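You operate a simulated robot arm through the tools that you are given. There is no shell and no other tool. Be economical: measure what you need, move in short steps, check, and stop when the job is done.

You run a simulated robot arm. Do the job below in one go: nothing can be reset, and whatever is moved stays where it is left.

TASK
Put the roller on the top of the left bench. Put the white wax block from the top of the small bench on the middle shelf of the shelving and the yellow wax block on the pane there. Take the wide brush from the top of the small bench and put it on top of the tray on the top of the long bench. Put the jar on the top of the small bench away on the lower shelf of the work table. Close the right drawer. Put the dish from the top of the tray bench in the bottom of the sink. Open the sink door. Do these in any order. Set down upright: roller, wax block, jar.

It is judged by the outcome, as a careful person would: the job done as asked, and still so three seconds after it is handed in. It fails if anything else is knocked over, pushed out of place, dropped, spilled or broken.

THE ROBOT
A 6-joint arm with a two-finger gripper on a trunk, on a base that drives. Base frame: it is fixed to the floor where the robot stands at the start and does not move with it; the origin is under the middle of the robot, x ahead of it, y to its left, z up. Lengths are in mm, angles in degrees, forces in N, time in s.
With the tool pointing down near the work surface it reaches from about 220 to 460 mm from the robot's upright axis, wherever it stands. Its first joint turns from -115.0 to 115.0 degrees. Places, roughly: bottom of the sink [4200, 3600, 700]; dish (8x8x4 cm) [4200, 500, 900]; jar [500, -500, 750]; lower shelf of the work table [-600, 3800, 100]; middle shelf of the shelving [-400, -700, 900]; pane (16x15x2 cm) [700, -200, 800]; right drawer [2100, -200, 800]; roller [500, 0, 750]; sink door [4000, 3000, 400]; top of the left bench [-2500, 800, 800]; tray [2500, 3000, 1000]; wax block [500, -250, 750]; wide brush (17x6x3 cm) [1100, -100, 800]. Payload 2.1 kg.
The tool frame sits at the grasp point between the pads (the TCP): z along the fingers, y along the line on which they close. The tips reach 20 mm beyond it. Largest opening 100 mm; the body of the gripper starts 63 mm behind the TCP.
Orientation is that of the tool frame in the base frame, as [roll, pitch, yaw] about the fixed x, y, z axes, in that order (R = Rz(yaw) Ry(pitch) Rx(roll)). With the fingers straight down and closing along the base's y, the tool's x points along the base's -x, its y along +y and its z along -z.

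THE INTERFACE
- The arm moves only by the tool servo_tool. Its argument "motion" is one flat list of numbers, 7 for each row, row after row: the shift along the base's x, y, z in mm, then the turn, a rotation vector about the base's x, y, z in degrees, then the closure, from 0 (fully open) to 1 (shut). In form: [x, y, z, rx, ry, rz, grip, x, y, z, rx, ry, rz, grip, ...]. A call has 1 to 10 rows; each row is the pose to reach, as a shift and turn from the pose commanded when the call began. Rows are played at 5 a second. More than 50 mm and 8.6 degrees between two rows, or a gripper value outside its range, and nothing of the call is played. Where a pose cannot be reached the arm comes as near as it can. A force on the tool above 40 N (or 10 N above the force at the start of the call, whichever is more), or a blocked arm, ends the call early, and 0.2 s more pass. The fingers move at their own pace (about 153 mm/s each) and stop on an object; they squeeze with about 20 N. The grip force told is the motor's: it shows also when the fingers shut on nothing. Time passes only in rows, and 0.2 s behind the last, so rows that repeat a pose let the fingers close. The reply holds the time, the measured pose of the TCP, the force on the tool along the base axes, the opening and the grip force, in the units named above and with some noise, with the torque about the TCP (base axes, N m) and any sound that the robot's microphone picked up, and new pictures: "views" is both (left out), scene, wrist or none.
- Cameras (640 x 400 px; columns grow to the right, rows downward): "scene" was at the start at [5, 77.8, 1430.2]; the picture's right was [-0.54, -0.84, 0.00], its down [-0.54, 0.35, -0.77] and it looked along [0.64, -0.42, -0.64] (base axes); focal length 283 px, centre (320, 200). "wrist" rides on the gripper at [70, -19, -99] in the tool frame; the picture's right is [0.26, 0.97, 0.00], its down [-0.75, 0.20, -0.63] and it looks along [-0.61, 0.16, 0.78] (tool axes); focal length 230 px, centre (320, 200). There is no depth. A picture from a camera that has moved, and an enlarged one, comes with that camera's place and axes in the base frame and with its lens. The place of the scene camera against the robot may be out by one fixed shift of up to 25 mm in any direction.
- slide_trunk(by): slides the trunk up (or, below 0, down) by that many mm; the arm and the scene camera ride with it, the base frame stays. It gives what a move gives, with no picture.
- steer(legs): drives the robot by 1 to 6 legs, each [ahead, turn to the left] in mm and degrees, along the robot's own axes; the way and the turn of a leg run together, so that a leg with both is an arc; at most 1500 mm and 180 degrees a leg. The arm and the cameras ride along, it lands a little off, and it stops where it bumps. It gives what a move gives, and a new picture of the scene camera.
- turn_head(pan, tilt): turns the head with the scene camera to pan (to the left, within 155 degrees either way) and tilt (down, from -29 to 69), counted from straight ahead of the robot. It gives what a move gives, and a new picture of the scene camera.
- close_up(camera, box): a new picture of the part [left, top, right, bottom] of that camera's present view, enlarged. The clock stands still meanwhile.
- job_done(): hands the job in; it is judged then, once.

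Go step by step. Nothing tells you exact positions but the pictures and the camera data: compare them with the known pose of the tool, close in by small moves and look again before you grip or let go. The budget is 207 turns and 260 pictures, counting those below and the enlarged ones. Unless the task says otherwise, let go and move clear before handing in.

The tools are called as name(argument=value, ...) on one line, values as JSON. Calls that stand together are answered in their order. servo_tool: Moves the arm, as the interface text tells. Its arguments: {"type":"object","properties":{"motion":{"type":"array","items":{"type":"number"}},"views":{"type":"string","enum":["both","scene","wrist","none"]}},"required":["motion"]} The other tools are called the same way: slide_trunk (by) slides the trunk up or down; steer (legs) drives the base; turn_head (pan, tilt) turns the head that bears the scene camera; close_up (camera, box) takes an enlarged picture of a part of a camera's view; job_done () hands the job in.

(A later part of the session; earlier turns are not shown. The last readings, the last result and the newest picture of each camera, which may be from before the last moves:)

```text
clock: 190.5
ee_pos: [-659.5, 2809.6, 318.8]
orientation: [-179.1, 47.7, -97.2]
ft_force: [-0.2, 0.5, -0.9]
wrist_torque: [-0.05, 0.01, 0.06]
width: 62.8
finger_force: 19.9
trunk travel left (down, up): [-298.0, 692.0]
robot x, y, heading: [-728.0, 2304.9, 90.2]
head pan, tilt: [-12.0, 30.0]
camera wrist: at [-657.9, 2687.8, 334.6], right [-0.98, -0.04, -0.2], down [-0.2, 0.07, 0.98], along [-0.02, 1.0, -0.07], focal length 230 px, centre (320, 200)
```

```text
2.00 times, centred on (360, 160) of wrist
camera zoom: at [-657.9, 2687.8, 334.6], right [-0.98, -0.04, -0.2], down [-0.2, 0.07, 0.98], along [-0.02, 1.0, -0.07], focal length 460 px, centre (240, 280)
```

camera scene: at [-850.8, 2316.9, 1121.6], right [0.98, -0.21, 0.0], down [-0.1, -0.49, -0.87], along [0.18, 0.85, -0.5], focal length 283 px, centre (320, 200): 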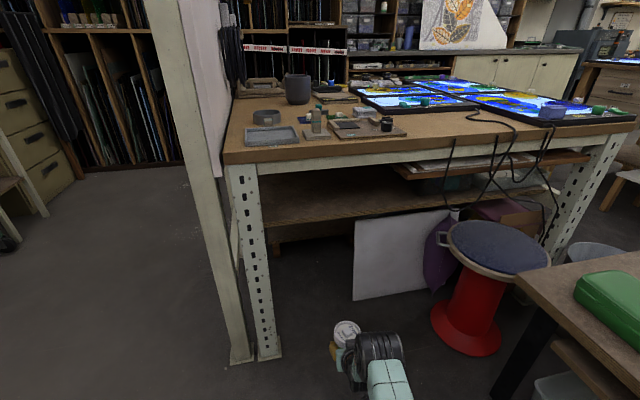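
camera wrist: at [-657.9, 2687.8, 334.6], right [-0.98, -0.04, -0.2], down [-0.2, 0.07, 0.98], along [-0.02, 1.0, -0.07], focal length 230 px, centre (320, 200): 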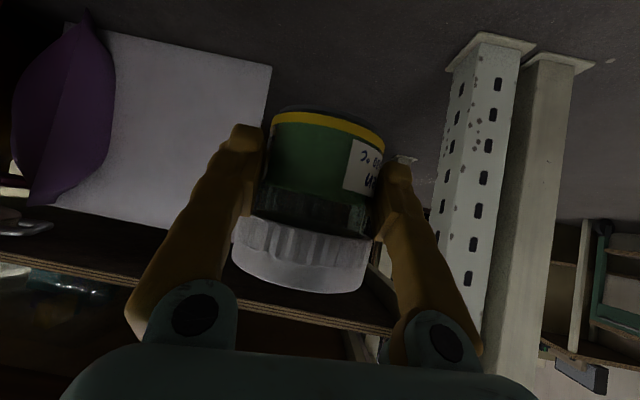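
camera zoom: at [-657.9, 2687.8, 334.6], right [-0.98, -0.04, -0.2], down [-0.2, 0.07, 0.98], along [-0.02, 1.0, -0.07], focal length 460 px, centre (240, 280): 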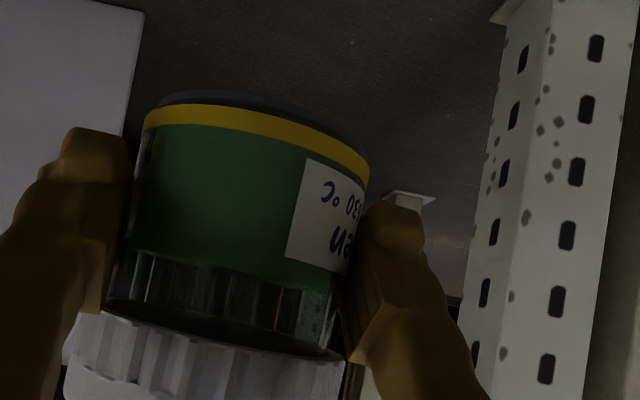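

There is a second, low board (z≈100) at the back of the table, so it must be served from behind. I drive around the left of the divider.

steer(legs=[[0, 90], [830, 0], [0, -90], [1450, 0], [800, 0], [0, -90]])

turn_head(pan=-30, tilt=30)

```text
clock: 217.1
ee_pos: [-1022.3, 4481.1, 319.7]
orientation: [-179.1, 47.7, 171.9]
ft_force: [-0.8, -0.1, 1.5]
wrist_torque: [0.04, 0.05, 0.01]
width: 62.5
finger_force: 20.2
trunk travel left (down, up): [-298.0, 692.0]
robot x, y, heading: [-1527.2, 4555.2, -1.1]
head pan, tilt: [-12.0, 30.0]
camera scene: at [-1503.2, 4656.9, 1121.6], right [-0.22, -0.97, 0.0], down [-0.49, 0.11, -0.87], along [0.84, -0.19, -0.5], focal length 283 px, centre (320, 200)
```

scene: 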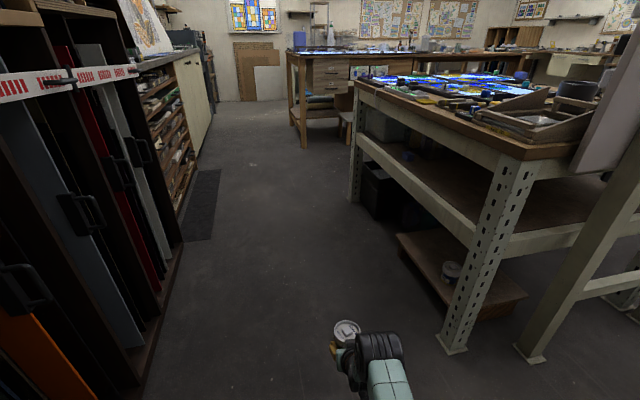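

```text
clock: 217.9
ee_pos: [-1023.3, 4481.6, 318.9]
orientation: [-179.1, 47.7, 171.9]
ft_force: [0.0, 0.5, -0.5]
wrist_torque: [0.03, 0.09, -0.01]
width: 62.3
finger_force: 19.5
trunk travel left (down, up): [-298.0, 692.0]
robot x, y, heading: [-1526.0, 4554.3, -1.0]
head pan, tilt: [-30.0, 30.0]
camera scene: at [-1513.7, 4630.7, 1121.6], right [-0.51, -0.86, 0.0], down [-0.43, 0.26, -0.87], along [0.74, -0.44, -0.5], focal length 283 px, centre (320, 200)
```

scene: 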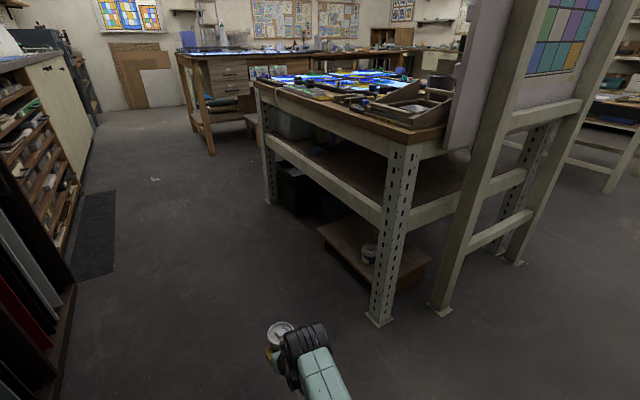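

A low wooden platform (x -870…-310, y 3590…3930, z≈100) with a bowl on it lies at the table's back. I drive to stand behind it.

steer(legs=[[1105, 0], [0, -89]])

turn_head(pan=0, tilt=40)

servo_tool(motion=[0, 0, 0, 0, 0, 0, 1], views="wrist")

```text
clock: 227.4
ee_pos: [-483.9, 4032.2, 319.6]
orientation: [-179.1, 47.7, 82.6]
ft_force: [-0.1, 0.4, -0.2]
wrist_torque: [0.06, -0.02, -0.03]
width: 62.2
finger_force: 20.4
trunk travel left (down, up): [-298.0, 692.0]
robot x, y, heading: [-420.5, 4536.0, -90.2]
head pan, tilt: [-30.0, 30.0]
camera scene: at [-331.3, 4502.3, 1121.6], right [-0.86, 0.5, 0.0], down [0.25, 0.43, -0.87], along [-0.43, -0.75, -0.5], focal length 283 px, centre (320, 200)
```

scene: 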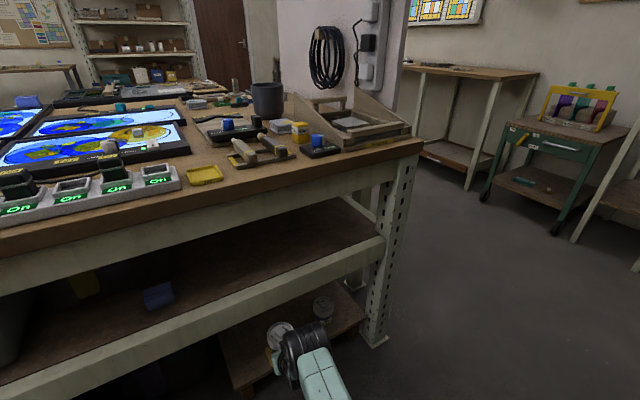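

```text
clock: 228.3
ee_pos: [-484.8, 4031.6, 317.9]
orientation: [-179.0, 47.8, 82.6]
ft_force: [-0.6, 0.2, -0.2]
wrist_torque: [0.02, -0.02, 0.02]
width: 62.3
finger_force: 19.8
trunk travel left (down, up): [-298.0, 692.0]
robot x, y, heading: [-422.2, 4538.4, -90.2]
head pan, tilt: [0.0, 40.0]
camera scene: at [-286.1, 4495.5, 1106.3], right [-1.0, 0.0, 0.0], down [0.0, 0.64, -0.77], along [0.0, -0.77, -0.64], focal length 283 px, centre (320, 200)
```

scene: 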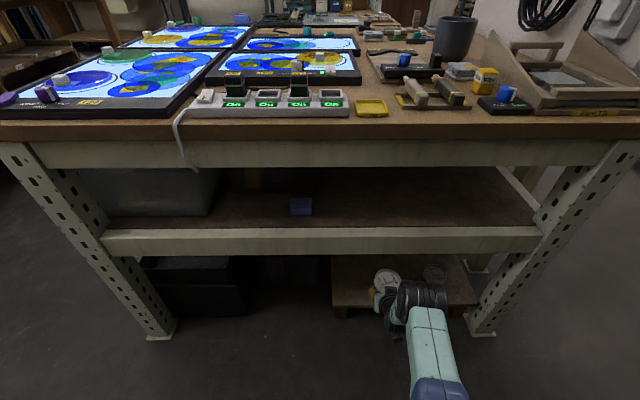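

```text
clock: 228.7
ee_pos: [-484.1, 4031.3, 319.5]
orientation: [-179.2, 47.6, 82.7]
ft_force: [-0.4, -0.2, 0.1]
wrist_torque: [0.08, -0.01, 0.01]
width: 62.4
finger_force: 20.3
trunk travel left (down, up): [-298.0, 692.0]
robot x, y, heading: [-422.1, 4540.4, -89.9]
head pan, tilt: [0.0, 40.0]
camera wrist: at [-486.1, 4152.6, 334.5], right [0.98, 0.04, -0.2], down [0.2, -0.07, 0.98], along [0.02, -1.0, -0.07], focal length 230 px, centre (320, 200)
```

wrist: 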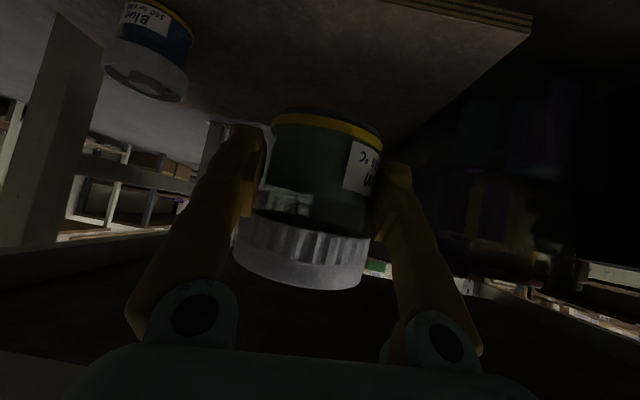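

The platform also bears a blue jar at (-765, 3820). I'll set ours at about (-484, 3845): lower the trunk, roll in 185 mm.

slide_trunk(by=-125)

steer(legs=[[185, 0]])

servo_tool(motion=[0, 0, 0, 0, 0, 0, 1], views="wrist")

```text
clock: 230.2
ee_pos: [-485.0, 4031.6, 194.7]
orientation: [-179.1, 47.7, 82.6]
ft_force: [0.9, -0.4, -0.4]
wrist_torque: [0.06, 0.02, 0.02]
width: 62.2
finger_force: 20.6
trunk travel left (down, up): [-173.0, 817.0]
robot x, y, heading: [-420.1, 4535.2, -89.8]
head pan, tilt: [0.0, 40.0]
```

```text
clock: 231.9
ee_pos: [-484.3, 3851.1, 192.1]
orientation: [-179.2, 47.1, 82.6]
ft_force: [-0.2, 0.4, -0.1]
wrist_torque: [0.06, -0.03, -0.01]
width: 62.4
finger_force: 20.0
trunk travel left (down, up): [-173.0, 817.0]
robot x, y, heading: [-421.1, 4353.3, -90.2]
head pan, tilt: [0.0, 40.0]
stopped in leg 1: the robot was blocked; the commanded pose is now the measured one
camera scene: at [-286.0, 4313.7, 981.5], right [-1.0, 0.0, 0.0], down [0.0, 0.64, -0.77], along [0.0, -0.77, -0.64], focal length 283 px, centre (320, 200)
```

scene: 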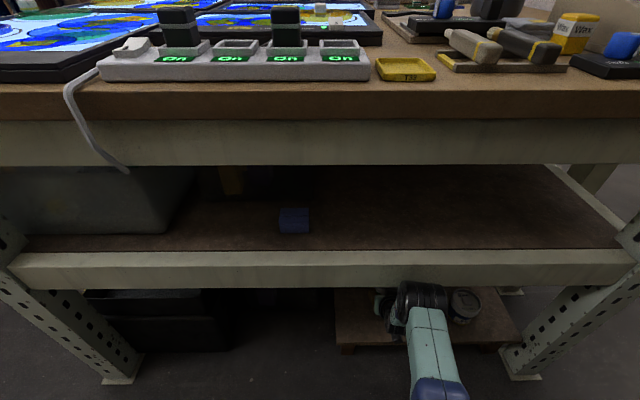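

```text
clock: 232.3
ee_pos: [-482.3, 3850.0, 192.2]
orientation: [-179.1, 47.2, 82.6]
ft_force: [0.0, 0.4, -0.1]
wrist_torque: [0.03, -0.01, -0.06]
width: 62.3
finger_force: 20.0
trunk travel left (down, up): [-173.0, 817.0]
robot x, y, heading: [-420.0, 4352.9, -90.0]
head pan, tilt: [0.0, 40.0]
camera wrist: at [-485.8, 3972.0, 208.3], right [0.98, 0.04, -0.2], down [0.2, -0.08, 0.98], along [0.02, -1.0, -0.08], focal length 230 px, centre (320, 200)
```

wrist: 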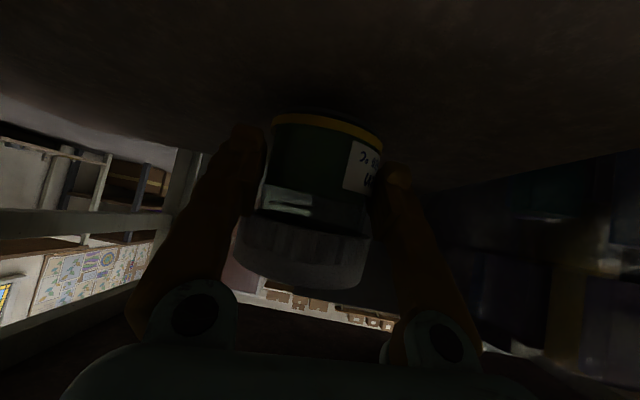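

It stopped just at the wanted spot (light touch, probably wrist near the beam). I lower now.

slide_trunk(by=-25)

servo_tool(motion=[0, 0, 0, 0, 0, 0, 1], views="wrist")

```text
clock: 233.0
ee_pos: [-482.7, 3850.0, 166.8]
orientation: [-179.1, 47.3, 82.6]
ft_force: [-0.3, -6.1, 7.5]
wrist_torque: [-0.37, 0.03, 0.05]
width: 62.3
finger_force: 20.2
trunk travel left (down, up): [-148.0, 842.0]
robot x, y, heading: [-417.2, 4354.1, -90.1]
head pan, tilt: [0.0, 40.0]
```

```text
clock: 233.4
ee_pos: [-484.1, 3850.4, 167.1]
orientation: [-179.2, 47.3, 82.6]
ft_force: [0.0, -6.7, 9.4]
wrist_torque: [-0.44, 0.05, 0.02]
width: 62.4
finger_force: 20.0
trunk travel left (down, up): [-148.0, 842.0]
robot x, y, heading: [-418.7, 4351.4, -90.1]
head pan, tilt: [0.0, 40.0]
camera wrist: at [-485.9, 3970.9, 183.1], right [0.98, 0.04, -0.2], down [0.2, -0.08, 0.98], along [0.02, -1.0, -0.08], focal length 230 px, centre (320, 200)
```

wrist: 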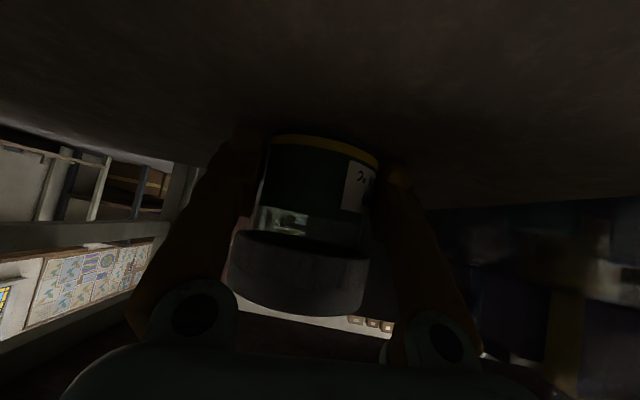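

servo_tool(motion=[0, 0, 1, 0, 0, 0, 1, 0, 0, 1, 0, 0, 0, 0.3, 0, 0, 1, 0, 0, 0, 0.1, 0, 0, 1, 0, 0, 0, 0, 0, 0, 1, 0, 0, 0, 0], views="wrist")

```text
clock: 234.6
ee_pos: [-484.3, 3850.6, 166.7]
orientation: [-179.1, 47.0, 82.6]
ft_force: [0.0, -0.1, 0.0]
wrist_torque: [0.02, 0.02, 0.0]
width: 100.0
finger_force: 0.2
trunk travel left (down, up): [-148.0, 842.0]
robot x, y, heading: [-415.4, 4352.7, -90.0]
head pan, tilt: [0.0, 40.0]
camera wrist: at [-485.7, 3971.6, 183.0], right [0.98, 0.04, -0.2], down [0.2, -0.08, 0.98], along [0.02, -1.0, -0.09], focal length 230 px, centre (320, 200)
```

wrist: 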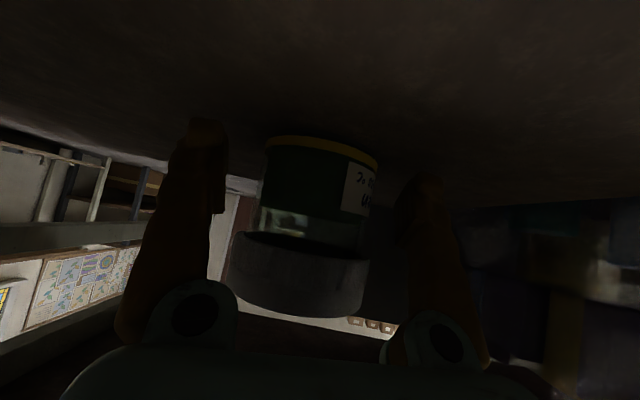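

steer(legs=[[-300, 0]])

servo_tool(motion=[0, 0, 0, 0, 0, 0, 0], views="wrist")

```text
clock: 236.7
ee_pos: [-482.3, 4150.8, 165.5]
orientation: [-179.1, 47.0, 82.7]
ft_force: [-0.6, 0.0, 0.8]
wrist_torque: [0.01, 0.0, -0.01]
width: 99.8
finger_force: 0.0
trunk travel left (down, up): [-148.0, 842.0]
robot x, y, heading: [-420.1, 4652.1, -89.9]
head pan, tilt: [0.0, 40.0]
camera scene: at [-286.1, 4611.5, 956.3], right [-1.0, 0.0, 0.0], down [0.0, 0.64, -0.77], along [0.0, -0.77, -0.64], focal length 283 px, centre (320, 200)
```

scene: 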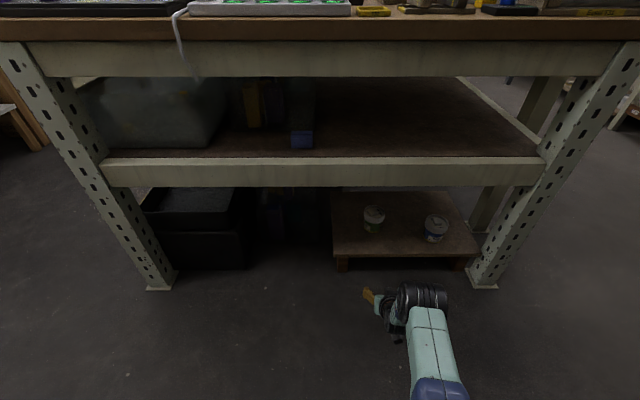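

```text
clock: 237.1
ee_pos: [-482.6, 4150.1, 166.1]
orientation: [-179.1, 47.0, 82.8]
ft_force: [-0.4, -0.5, -0.1]
wrist_torque: [0.01, -0.03, 0.01]
width: 99.8
finger_force: 0.2
trunk travel left (down, up): [-148.0, 842.0]
robot x, y, heading: [-422.0, 4652.2, -90.2]
head pan, tilt: [0.0, 40.0]
camera wrist: at [-484.6, 4271.5, 183.0], right [0.98, 0.04, -0.2], down [0.2, -0.08, 0.98], along [0.03, -1.0, -0.09], focal length 230 px, centre (320, 200)
```

wrist: 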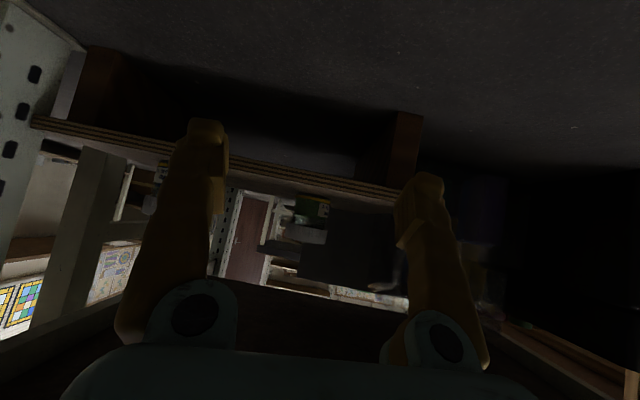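

Jar stands on the lower shelf beside the blue one. Next is the drawer, then the brush; I raise the trunk and return by the known west aisle.

slide_trunk(by=400)

slide_trunk(by=400)

steer(legs=[[0, -90], [1130, 0], [0, 90], [1500, 0], [1500, 0], [1180, 0]])

steer(legs=[[0, 90], [1400, 0], [1400, 0]])

```text
clock: 240.9
ee_pos: [-483.1, 4150.2, 565.4]
orientation: [-179.0, 47.1, 82.8]
ft_force: [1.5, -0.7, 0.0]
wrist_torque: [-0.01, 0.01, -0.04]
width: 100.0
finger_force: 0.0
trunk travel left (down, up): [-548.0, 442.0]
robot x, y, heading: [-419.8, 4655.4, -90.1]
head pan, tilt: [0.0, 40.0]
```

```text
clock: 244.7
ee_pos: [-483.0, 4149.3, 965.8]
orientation: [-179.0, 47.0, 82.8]
ft_force: [-0.1, -0.3, 0.0]
wrist_torque: [0.02, -0.01, 0.02]
width: 100.0
finger_force: 0.0
trunk travel left (down, up): [-948.0, 42.0]
robot x, y, heading: [-418.1, 4650.2, -90.0]
head pan, tilt: [0.0, 40.0]
```

```text
clock: 278.0
ee_pos: [-1832.9, -24.9, 966.5]
orientation: [-179.1, 47.0, 80.0]
ft_force: [-0.8, -0.4, 0.3]
wrist_torque: [-0.02, -0.01, -0.01]
width: 99.9
finger_force: 0.0
trunk travel left (down, up): [-948.0, 42.0]
robot x, y, heading: [-1745.3, 472.5, -92.9]
head pan, tilt: [0.0, 40.0]
camera scene: at [-1613.3, 426.6, 1756.3], right [-1.0, 0.05, 0.0], down [0.03, 0.64, -0.77], along [-0.04, -0.77, -0.64], focal length 283 px, centre (320, 200)
```

scene: 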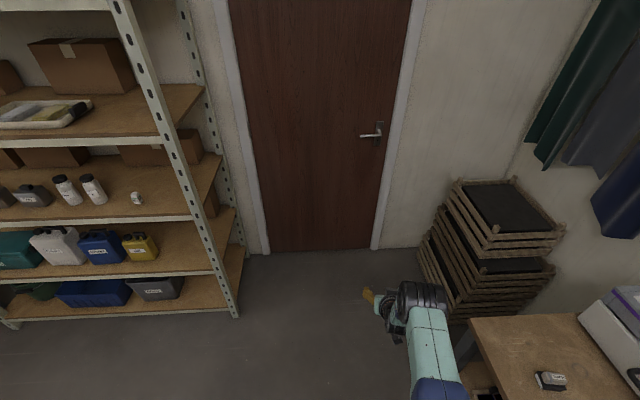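

```text
clock: 295.4
ee_pos: [1554.2, 272.3, 966.0]
orientation: [-179.0, 47.1, 170.7]
ft_force: [0.8, -0.3, -0.7]
wrist_torque: [0.01, 0.03, -0.02]
width: 100.2
finger_force: 0.0
trunk travel left (down, up): [-948.0, 42.0]
robot x, y, heading: [1054.5, 353.7, -2.3]
head pan, tilt: [0.0, 40.0]
camera scene: at [1077.5, 477.4, 1756.3], right [-0.03, -1.0, 0.0], down [-0.64, 0.02, -0.77], along [0.77, -0.03, -0.64], focal length 283 px, centre (320, 200)
```

scene: 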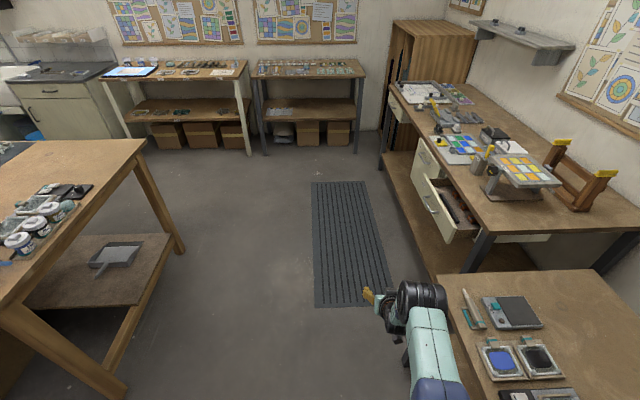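

The open right drawer's front is near (2120, -170, 770), facing me from the bench's left side. I drive to stand square before it.

steer(legs=[[0, 8.8], [1118, 0], [0, -96.5]])

servo_tool(motion=[0, 0, 0, 0, 0, 0, 1, 0, 0, 0, 0, 0, 0, 1], views="wrist")

```text
clock: 305.9
ee_pos: [2093.2, -15.2, 965.8]
orientation: [-179.1, 46.9, 81.3]
ft_force: [-0.7, 0.8, -0.6]
wrist_torque: [-0.01, 0.04, -0.01]
width: 99.7
finger_force: 0.1
trunk travel left (down, up): [-948.0, 42.0]
robot x, y, heading: [2171.0, 487.4, -91.5]
head pan, tilt: [0.0, 40.0]
camera scene: at [2301.7, 441.0, 1756.2], right [-1.0, 0.02, 0.0], down [0.02, 0.64, -0.77], along [-0.02, -0.77, -0.64], focal length 283 px, centre (320, 200)
```

scene: 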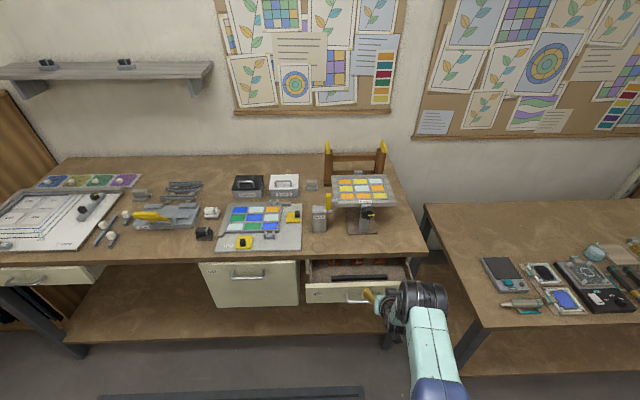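

```text
clock: 306.5
ee_pos: [2092.3, -15.0, 965.6]
orientation: [-179.1, 47.0, 81.3]
ft_force: [1.5, -0.7, -0.3]
wrist_torque: [-0.02, 0.0, -0.01]
width: 0.1
finger_force: 20.2
trunk travel left (down, up): [-948.0, 42.0]
robot x, y, heading: [2166.5, 483.9, -91.3]
head pan, tilt: [0.0, 40.0]
camera wrist: at [2093.9, 106.3, 983.0], right [0.98, 0.02, -0.2], down [0.2, -0.08, 0.98], along [0.0, -1.0, -0.09], focal length 230 px, centre (320, 200)
```

wrist: 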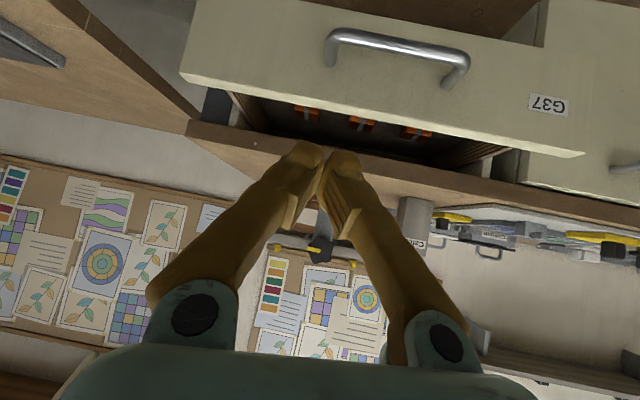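

Drawer G37's front is at y≈-149, centre x≈2145, top z≈853. With shut fingers I'll lower to z≈838 in front of it and push with small drives.

slide_trunk(by=-128)

servo_tool(motion=[25, 0, 0, 0, 0, 0, 1, 52, 0, 0, 0, 0, 0, 1], views="none")

steer(legs=[[90, 0]])

servo_tool(motion=[0, 0, 0, 0, 0, 0, 1], views="wrist")

```text
clock: 308.0
ee_pos: [2093.0, -14.7, 839.2]
orientation: [-179.1, 47.1, 81.3]
ft_force: [-0.3, 0.4, -0.3]
wrist_torque: [0.01, -0.03, 0.02]
width: 0.3
finger_force: 19.8
trunk travel left (down, up): [-820.0, 170.0]
robot x, y, heading: [2171.2, 484.0, -91.6]
head pan, tilt: [0.0, 40.0]
```

```text
clock: 308.6
ee_pos: [2146.0, -14.8, 838.8]
orientation: [-179.0, 47.0, 81.3]
ft_force: [0.4, 0.6, 0.8]
wrist_torque: [0.02, 0.0, -0.01]
width: 0.0
finger_force: 20.1
trunk travel left (down, up): [-820.0, 170.0]
robot x, y, heading: [2167.3, 487.4, -91.5]
head pan, tilt: [0.0, 40.0]
```

```text
clock: 309.7
ee_pos: [2142.6, -99.7, 841.0]
orientation: [-179.2, 47.4, 81.3]
ft_force: [0.6, -0.2, 0.2]
wrist_torque: [-0.03, 0.01, 0.03]
width: 0.0
finger_force: 20.0
trunk travel left (down, up): [-820.0, 170.0]
robot x, y, heading: [2163.9, 399.4, -91.3]
head pan, tilt: [0.0, 40.0]
camera scene: at [2299.7, 359.7, 1628.4], right [-1.0, 0.03, 0.0], down [0.02, 0.64, -0.77], along [-0.02, -0.77, -0.64], focal length 283 px, centre (320, 200)
```

scene: 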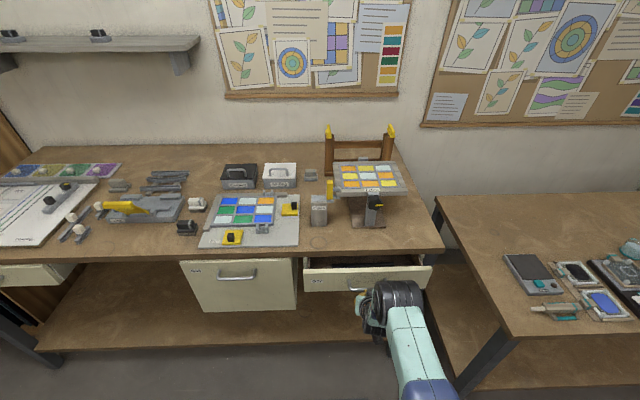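

```text
clock: 310.1
ee_pos: [2142.4, -102.8, 838.6]
orientation: [-179.1, 47.2, 81.4]
ft_force: [1.1, 0.8, 0.1]
wrist_torque: [-0.01, 0.0, 0.02]
width: 0.0
finger_force: 20.3
trunk travel left (down, up): [-820.0, 170.0]
robot x, y, heading: [2169.2, 394.0, -91.7]
head pan, tilt: [0.0, 40.0]
camera wrist: at [2143.7, 17.2, 855.3], right [0.98, 0.02, -0.2], down [0.2, -0.08, 0.98], along [0.0, -1.0, -0.09], focal length 230 px, centre (320, 200)
```

wrist: 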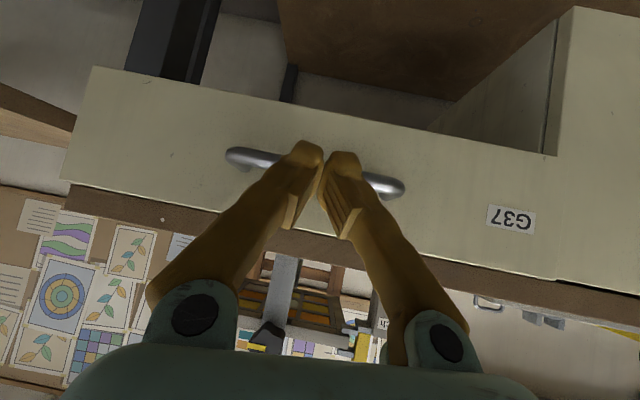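

steer(legs=[[60, 0]])

servo_tool(motion=[0, 0, 0, 0, 0, 0, 1], views="wrist")

```text
clock: 311.1
ee_pos: [2140.2, -164.1, 838.7]
orientation: [-179.0, 47.0, 81.3]
ft_force: [0.8, -0.6, 0.2]
wrist_torque: [-0.01, 0.01, 0.03]
width: 0.1
finger_force: 19.6
trunk travel left (down, up): [-820.0, 170.0]
robot x, y, heading: [2166.0, 334.0, -91.4]
head pan, tilt: [0.0, 40.0]
camera scene: at [2297.7, 292.6, 1628.2], right [-1.0, 0.03, 0.0], down [0.02, 0.64, -0.77], along [-0.02, -0.77, -0.64], focal length 283 px, centre (320, 200)
```

scene: 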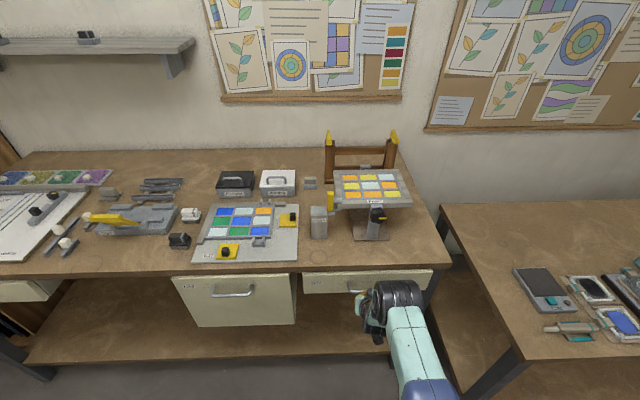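

```text
clock: 311.5
ee_pos: [2141.7, -164.3, 839.3]
orientation: [-179.1, 47.1, 81.2]
ft_force: [-0.1, 0.8, 0.5]
wrist_torque: [0.01, 0.03, 0.02]
width: 0.2
finger_force: 19.7
trunk travel left (down, up): [-820.0, 170.0]
robot x, y, heading: [2166.4, 334.3, -91.4]
head pan, tilt: [0.0, 40.0]
camera wrist: at [2142.2, -42.6, 855.5], right [0.98, 0.02, -0.2], down [0.2, -0.08, 0.98], along [0.0, -1.0, -0.08], focal length 230 px, centre (320, 200)
```

wrist: 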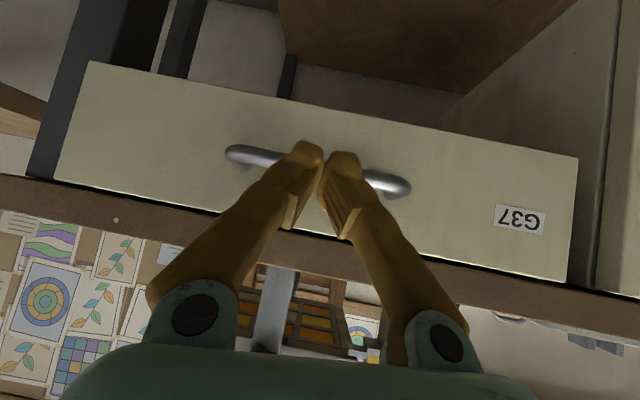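

The drawer is moving in. I go on pushing gently.

steer(legs=[[30, 0]])

servo_tool(motion=[0, 0, 0, 0, 0, 0, 1], views="wrist")

```text
clock: 312.4
ee_pos: [2141.3, -176.0, 840.1]
orientation: [-179.0, 47.1, 81.3]
ft_force: [0.1, 15.4, 18.0]
wrist_torque: [0.02, -0.09, 0.17]
width: 0.0
finger_force: 19.5
trunk travel left (down, up): [-820.0, 170.0]
robot x, y, heading: [2162.9, 317.9, -91.1]
head pan, tilt: [0.0, 40.0]
stopped in leg 1: the force on the tool passed its limit at 106 N (the readings are from after the stop); the commanded pose is now the measured one
camera scene: at [2297.8, 282.0, 1628.4], right [-1.0, 0.02, 0.0], down [0.02, 0.64, -0.77], along [-0.02, -0.77, -0.64], focal length 283 px, centre (320, 200)
```

scene: 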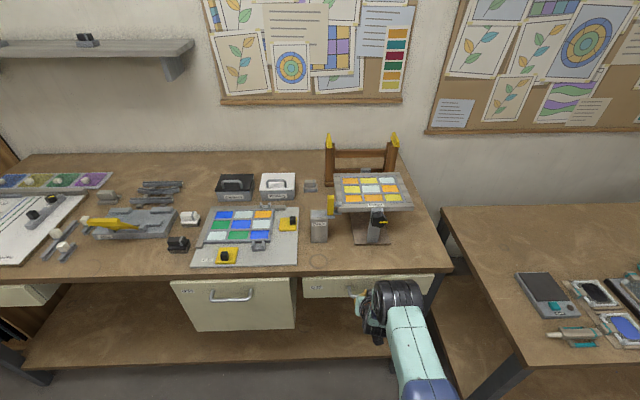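

```text
clock: 312.8
ee_pos: [2141.7, -177.6, 841.1]
orientation: [-179.2, 47.0, 81.3]
ft_force: [0.2, 14.8, 18.6]
wrist_torque: [0.02, -0.14, 0.08]
width: 0.0
finger_force: 20.1
trunk travel left (down, up): [-820.0, 170.0]
robot x, y, heading: [2167.2, 312.7, -91.5]
head pan, tilt: [0.0, 40.0]
camera wrist: at [2142.1, -55.6, 857.5], right [0.98, 0.02, -0.2], down [0.2, -0.08, 0.98], along [0.0, -1.0, -0.09], focal length 230 px, centre (320, 200)
```

wrist: 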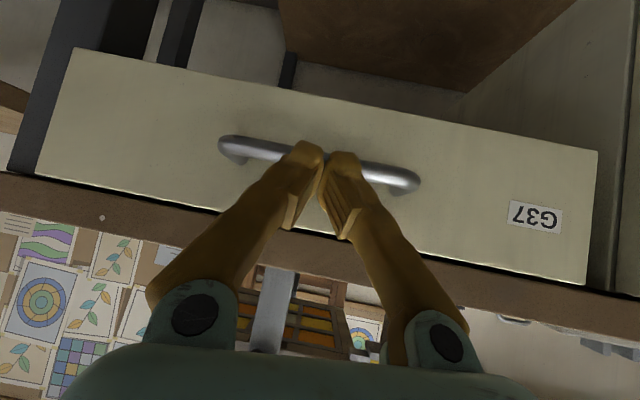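

It met a firm stop. I back off and check whether it is flush.

steer(legs=[[-180, 0]])

close_up(camera="scene", box=[160, 200, 460, 350])

servo_tool(motion=[0, 0, 0, 0, 0, 0, 1], views="wrist")

```text
clock: 314.3
ee_pos: [2145.2, -3.5, 836.6]
orientation: [-179.0, 46.5, 81.4]
ft_force: [-0.7, -0.5, -0.2]
wrist_torque: [-0.01, -0.04, -0.01]
width: 0.2
finger_force: 20.1
trunk travel left (down, up): [-820.0, 170.0]
robot x, y, heading: [2165.9, 498.0, -91.5]
head pan, tilt: [0.0, 40.0]
camera scene: at [2301.8, 449.6, 1628.2], right [-1.0, 0.02, 0.0], down [0.02, 0.64, -0.76], along [-0.02, -0.76, -0.64], focal length 283 px, centre (320, 200)
```

scene: 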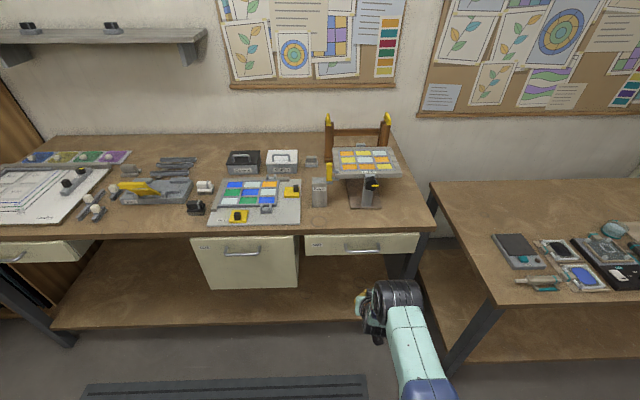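

```text
2.13 times, centred on (310, 275) of scene
camera zoom: at [2301.8, 449.6, 1628.2], right [-1.0, 0.02, 0.0], down [0.02, 0.64, -0.76], along [-0.02, -0.76, -0.64], focal length 604 px, centre (341, 40)
```

zoom: 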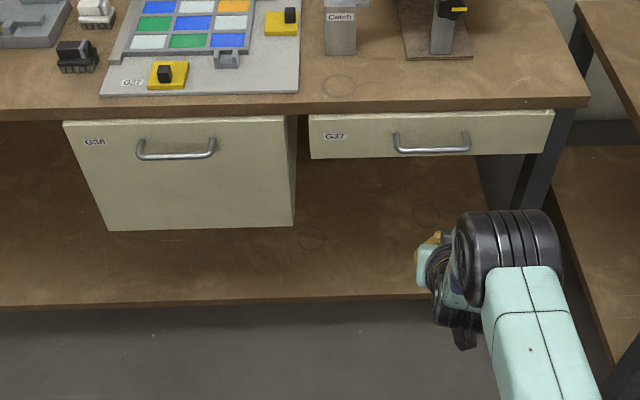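

```text
clock: 314.7
ee_pos: [2145.2, -2.6, 837.4]
orientation: [-179.0, 46.6, 81.5]
ft_force: [0.5, 0.2, 0.6]
wrist_torque: [0.0, 0.0, -0.02]
width: 0.0
finger_force: 19.9
trunk travel left (down, up): [-820.0, 170.0]
robot x, y, heading: [2171.9, 497.3, -91.8]
head pan, tilt: [0.0, 40.0]
camera wrist: at [2146.6, 118.8, 854.4], right [0.98, 0.02, -0.2], down [0.2, -0.09, 0.98], along [0.0, -1.0, -0.09], focal length 230 px, centre (320, 200)
```

wrist: 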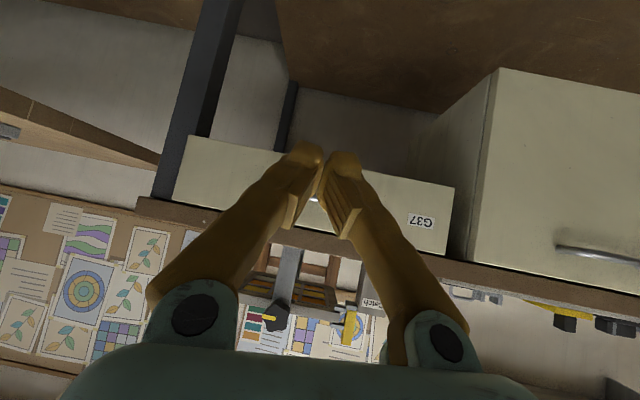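

Drawer closed flush. Now the wide brush: raise the trunk, drive to face the small bench near x≈1000.

slide_trunk(by=160)

steer(legs=[[0, -88], [1150, 0], [0, 90], [180, 0]])

servo_tool(motion=[0, 0, 0, 0, 0, 0, 0, 0, 0, 0, 0, 0, 0, 0], views="wrist")

```text
clock: 316.5
ee_pos: [2144.8, -1.7, 997.0]
orientation: [-179.1, 46.6, 81.5]
ft_force: [0.2, 0.0, 0.1]
wrist_torque: [0.02, 0.0, 0.0]
width: 0.0
finger_force: 20.3
trunk travel left (down, up): [-980.0, 10.0]
robot x, y, heading: [2168.8, 495.3, -91.3]
head pan, tilt: [0.0, 40.0]
```

```text
clock: 331.0
ee_pos: [1022.8, -205.5, 998.6]
orientation: [-179.0, 46.9, 83.9]
ft_force: [0.3, 0.3, 0.0]
wrist_torque: [-0.02, 0.0, -0.02]
width: 0.0
finger_force: 19.5
trunk travel left (down, up): [-980.0, 10.0]
robot x, y, heading: [1023.1, 290.5, -88.8]
head pan, tilt: [0.0, 40.0]
camera scene: at [1158.0, 257.7, 1788.4], right [-1.0, -0.02, 0.0], down [-0.01, 0.64, -0.77], along [0.02, -0.77, -0.64], focal length 283 px, centre (320, 200)
```

scene: 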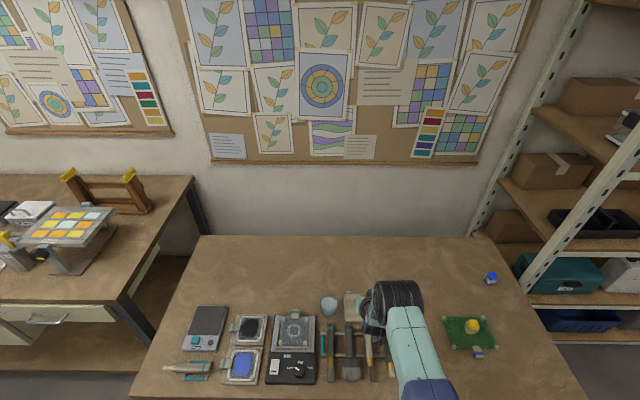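

```text
clock: 331.6
ee_pos: [1023.4, -207.3, 998.0]
orientation: [-179.0, 46.7, 83.9]
ft_force: [-0.6, -0.2, -0.5]
wrist_torque: [-0.03, 0.0, 0.0]
width: 100.1
finger_force: 0.1
trunk travel left (down, up): [-980.0, 10.0]
robot x, y, heading: [1024.0, 288.0, -88.7]
head pan, tilt: [0.0, 40.0]
camera wrist: at [1018.7, -86.0, 1015.1], right [0.98, 0.06, -0.2], down [0.2, -0.08, 0.98], along [0.04, -0.99, -0.09], focal length 230 px, centre (320, 200)
```

wrist: 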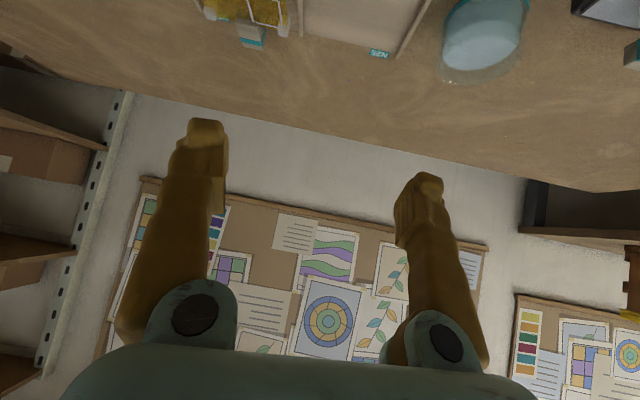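

servo_tool(motion=[10, 24, 33, 7.7, -0.8, 0, 0, 20, 48, 66, 15.4, -1.6, 0, 0, 30, 72, 99, 23.1, -2.4, 0, 0, 40, 96, 132, 30.8, -3.2, 0, 0, 50, 120, 165, 38.5, -4, 0, 0, 60, 144, 198, 46.3, -4.9, 0, 0], views="none")

slide_trunk(by=-250)

servo_tool(motion=[0, 0, 0, 0, 0, 0, 0])

```text
clock: 333.0
ee_pos: [1079.0, -32.9, 1139.2]
orientation: [-175.0, 6.0, 84.1]
ft_force: [0.0, 1.2, -0.6]
wrist_torque: [0.02, 0.04, 0.0]
width: 99.9
finger_force: 0.2
out of reach, approached as far as the arm can: row 3, 4, 5, 6
trunk travel left (down, up): [-980.0, 10.0]
robot x, y, heading: [1023.9, 291.3, -88.8]
head pan, tilt: [0.0, 40.0]
```

```text
clock: 335.6
ee_pos: [1077.6, -35.4, 887.9]
orientation: [-175.0, 6.0, 84.1]
ft_force: [0.1, 0.3, 0.1]
wrist_torque: [-0.02, 0.0, 0.0]
width: 99.8
finger_force: 0.1
trunk travel left (down, up): [-730.0, 260.0]
robot x, y, heading: [1025.8, 289.5, -88.8]
head pan, tilt: [0.0, 40.0]
```

```text
clock: 336.0
ee_pos: [1077.4, -35.1, 888.3]
orientation: [-174.9, 6.0, 84.1]
ft_force: [0.0, 1.4, -0.5]
wrist_torque: [0.04, -0.02, -0.03]
width: 100.0
finger_force: 0.1
trunk travel left (down, up): [-730.0, 260.0]
robot x, y, heading: [1025.8, 290.9, -88.6]
head pan, tilt: [0.0, 40.0]
camera scene: at [1158.4, 252.2, 1538.3], right [-1.0, -0.02, 0.0], down [-0.01, 0.64, -0.77], along [0.02, -0.77, -0.64], focal length 283 px, centre (320, 200)
camera wrist: at [1075.4, 44.6, 981.2], right [0.98, 0.15, -0.11], down [0.18, -0.71, 0.68], along [0.02, -0.69, -0.72], focal length 230 px, centre (320, 200)
```

scene: 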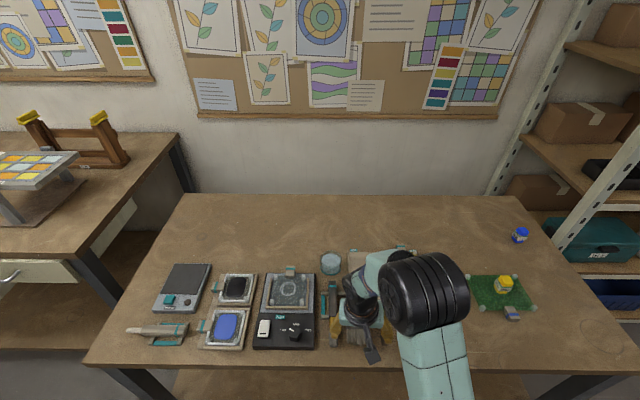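
wrist: 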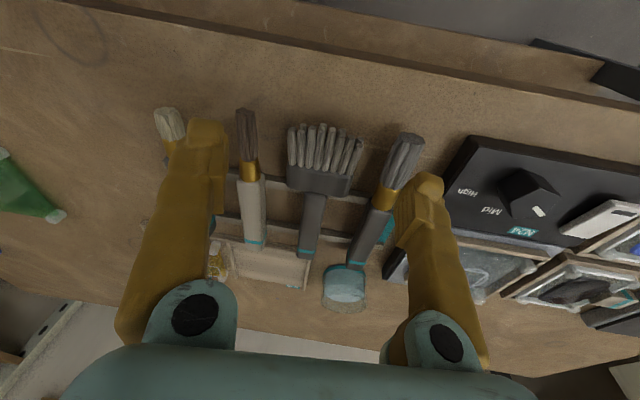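

The wide brush (comb-like head) lies second from the right on a rest at x≈1075. I level the tool, narrow the opening to pass between neighbours, and centre over its neck.

servo_tool(motion=[0, -36, 0, 2.7, -2.7, 3, 0.5, -1, -72, 0, 5.4, -5.5, 6, 0.5, -1, -72, 0, 5.4, -5.5, 6, 0.5], views="wrist")

close_up(camera="wrist", box=[220, 60, 420, 200])

```text
clock: 336.8
ee_pos: [1073.1, -52.1, 852.1]
orientation: [-175.3, 4.9, 88.5]
ft_force: [-0.8, -0.9, 0.4]
wrist_torque: [-0.01, 0.02, -0.03]
width: 50.0
finger_force: 0.0
out of reach, approached as far as the arm can: row 1, 2, 3
trunk travel left (down, up): [-730.0, 260.0]
robot x, y, heading: [1021.9, 290.7, -88.5]
head pan, tilt: [0.0, 40.0]
camera wrist: at [1063.6, 26.1, 945.9], right [0.97, 0.23, -0.1], down [0.23, -0.7, 0.67], along [0.08, -0.67, -0.73], focal length 230 px, centre (320, 200)
```

wrist: 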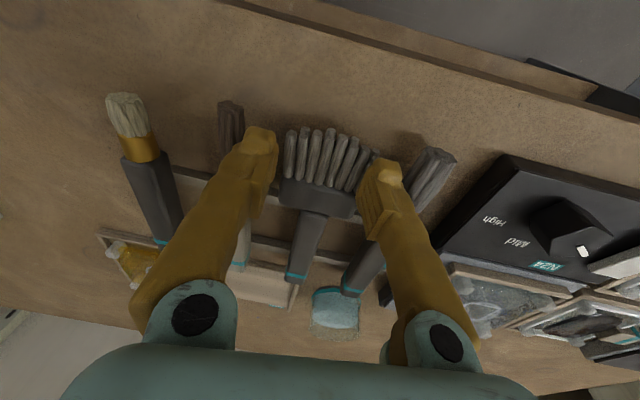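

```text
2.86 times, centred on (320, 130) of wrist
camera zoom: at [1063.6, 26.1, 945.9], right [0.97, 0.23, -0.1], down [0.23, -0.7, 0.67], along [0.08, -0.67, -0.73], focal length 657 px, centre (320, 400)
```

zoom: 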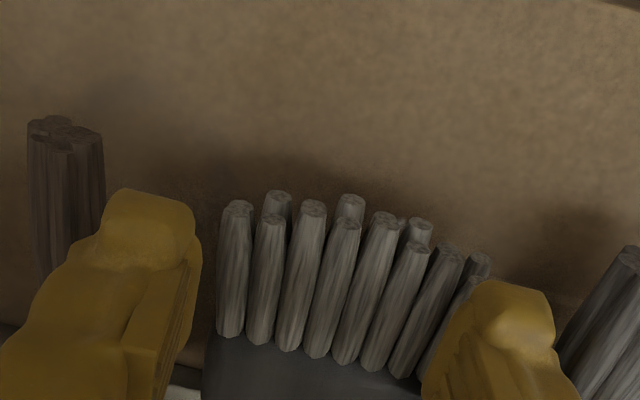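

servo_tool(motion=[2, 0, 30, 1, -1, 0, 0.5, 2, 0, 60, 3, -4, 0, 0.5, 2, 0, 75, 4.5, -5.2, 1.5, 0.5], views="none")

servo_tool(motion=[0, -25, 0, 0, 0, 0, 0.5, 0, -50, 0, 0, 0, 0, 0.5], views="wrist")

```text
clock: 337.6
ee_pos: [1071.4, -30.9, 868.9]
orientation: [-175.3, 4.7, 88.8]
ft_force: [0.0, -0.5, -0.9]
wrist_torque: [0.02, 0.0, -0.02]
width: 49.9
finger_force: 0.1
out of reach, approached as far as the arm can: row 1, 2, 3
trunk travel left (down, up): [-730.0, 260.0]
robot x, y, heading: [1024.5, 292.1, -88.9]
head pan, tilt: [0.0, 40.0]
```

```text
clock: 338.2
ee_pos: [1070.0, -71.4, 860.0]
orientation: [-174.3, 5.5, 89.0]
ft_force: [0.2, -1.3, 0.2]
wrist_torque: [-0.04, -0.02, 0.03]
width: 49.7
finger_force: 0.1
out of reach, approached as far as the arm can: row 1, 2
trunk travel left (down, up): [-730.0, 260.0]
robot x, y, heading: [1025.6, 287.5, -88.9]
head pan, tilt: [0.0, 40.0]
camera wrist: at [1063.6, 6.7, 953.0], right [0.97, 0.23, -0.12], down [0.25, -0.69, 0.67], along [0.07, -0.68, -0.73], focal length 230 px, centre (320, 200)
```

wrist: 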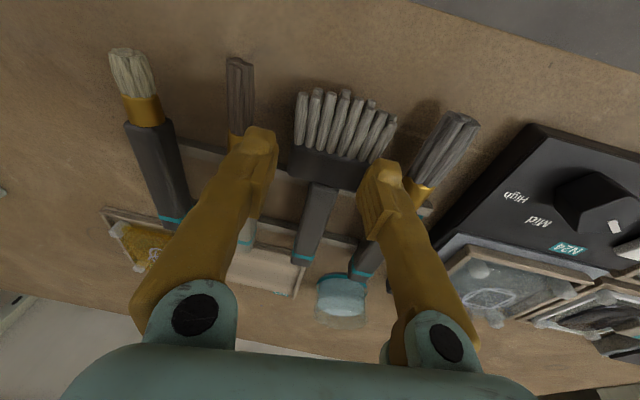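

The arm seems to be in an awkward branch; I raise and retract it to straighten the wrist.

servo_tool(motion=[0, 20, 40, 0, 0, 0, 0.5, 0, 30, 80, 0, 0, 0, 0.5, 0, 30, 120, 0, 0, 0, 0.5, 0, 30, 160, 0, 0, 0, 0.5, 0, 30, 200, 0, 0, 0, 0.5], views="none")

servo_tool(motion=[5, 0, 0, 2.7, -3, 0, 0.5, 5, 0, 0, 5, -5.5, 1, 0.5], views="scene")

```text
clock: 339.4
ee_pos: [1075.4, -28.4, 1024.3]
orientation: [-168.8, 8.8, 89.4]
ft_force: [0.0, 0.6, -0.6]
wrist_torque: [0.04, -0.01, -0.02]
width: 49.9
finger_force: 0.0
out of reach, approached as far as the arm can: row 1, 2, 3, 4, 5
trunk travel left (down, up): [-730.0, 260.0]
robot x, y, heading: [1024.4, 292.1, -88.7]
head pan, tilt: [0.0, 40.0]
```

```text
clock: 340.0
ee_pos: [1075.0, -29.0, 1024.6]
orientation: [-168.7, 8.8, 89.4]
ft_force: [0.3, -1.2, 0.2]
wrist_torque: [0.01, -0.02, -0.02]
width: 50.1
finger_force: 0.0
out of reach, approached as far as the arm can: row 1, 2
trunk travel left (down, up): [-730.0, 260.0]
robot x, y, heading: [1026.5, 289.4, -89.0]
head pan, tilt: [0.0, 40.0]
camera scene: at [1158.4, 252.3, 1538.2], right [-1.0, -0.02, 0.0], down [-0.01, 0.64, -0.77], along [0.02, -0.77, -0.64], focal length 283 px, centre (320, 200)
```

scene: 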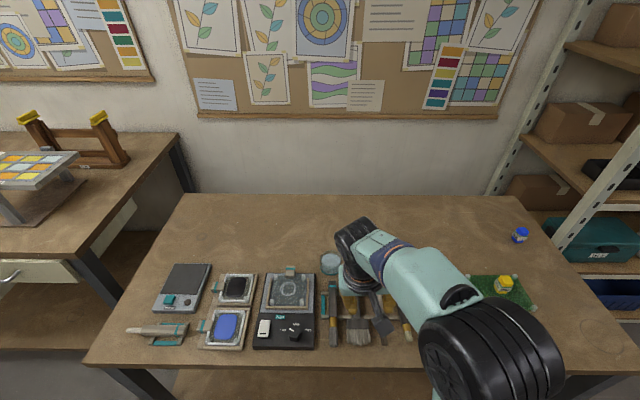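

The wrist is in a flipped branch. I tilt out again with the tool exactly in the arm's plane, then try to come back to vertical cleanly.

servo_tool(motion=[-10, -32, -13, -7.6, -1.7, 1.8, 0.5, -20, -64, -26, -15.1, -3.3, 3.6, 0.5, -29, -97, -38, -22.7, -5, 5.3, 0.5, -39, -129, -51, -30.2, -6.6, 7.1, 0.5, -49, -161, -64, -37.8, -8.3, 8.9, 0.5, -49, -161, -64, -37.8, -8.3, 8.9, 0.5], views="wrist")

```text
clock: 341.4
ee_pos: [1021.5, -192.9, 959.5]
orientation: [-178.5, 46.9, 91.0]
ft_force: [2.9, -1.3, 0.4]
wrist_torque: [0.03, 0.23, -0.14]
width: 50.2
finger_force: 0.0
out of reach, approached as far as the arm can: row 4, 5
trunk travel left (down, up): [-730.0, 260.0]
robot x, y, heading: [1024.3, 290.4, -88.8]
head pan, tilt: [0.0, 40.0]
camera wrist: at [1003.2, -73.4, 977.3], right [0.96, 0.17, -0.21], down [0.22, -0.05, 0.97], along [0.16, -0.98, -0.09], focal length 230 px, centre (320, 200)
```

wrist: 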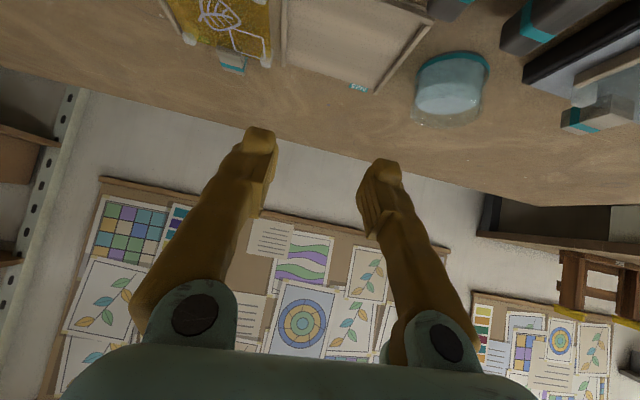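

servo_tool(motion=[1, 18, 0, 7.8, 0, 0, 0.5, 1, 36, 0, 15.6, 0, 0, 0.5, 2, 54, 0, 23.4, 0, 0, 0.5, 2, 72, 0, 31.2, 0, 0, 0.5, 2, 90, 0, 39, 0, 0, 0.5, 2, 108, 0, 46.8, 0, 0, 0.5, 2, 108, 0, 46.8, 0, 0, 0.5], views="wrist")

```text
clock: 343.0
ee_pos: [1027.1, -82.6, 960.0]
orientation: [179.9, 0.2, 93.3]
ft_force: [-0.5, 0.5, -0.6]
wrist_torque: [0.0, 0.0, -0.02]
width: 49.9
finger_force: 0.1
trunk travel left (down, up): [-730.0, 260.0]
robot x, y, heading: [1023.8, 291.7, -88.7]
head pan, tilt: [0.0, 40.0]
camera wrist: at [1004.9, -14.4, 1059.2], right [0.95, 0.31, 0.0], down [0.24, -0.74, 0.63], along [0.2, -0.6, -0.78], focal length 230 px, centre (320, 200)
```

wrist: 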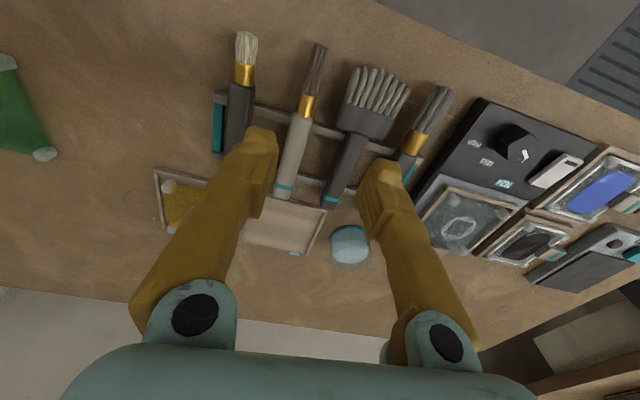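

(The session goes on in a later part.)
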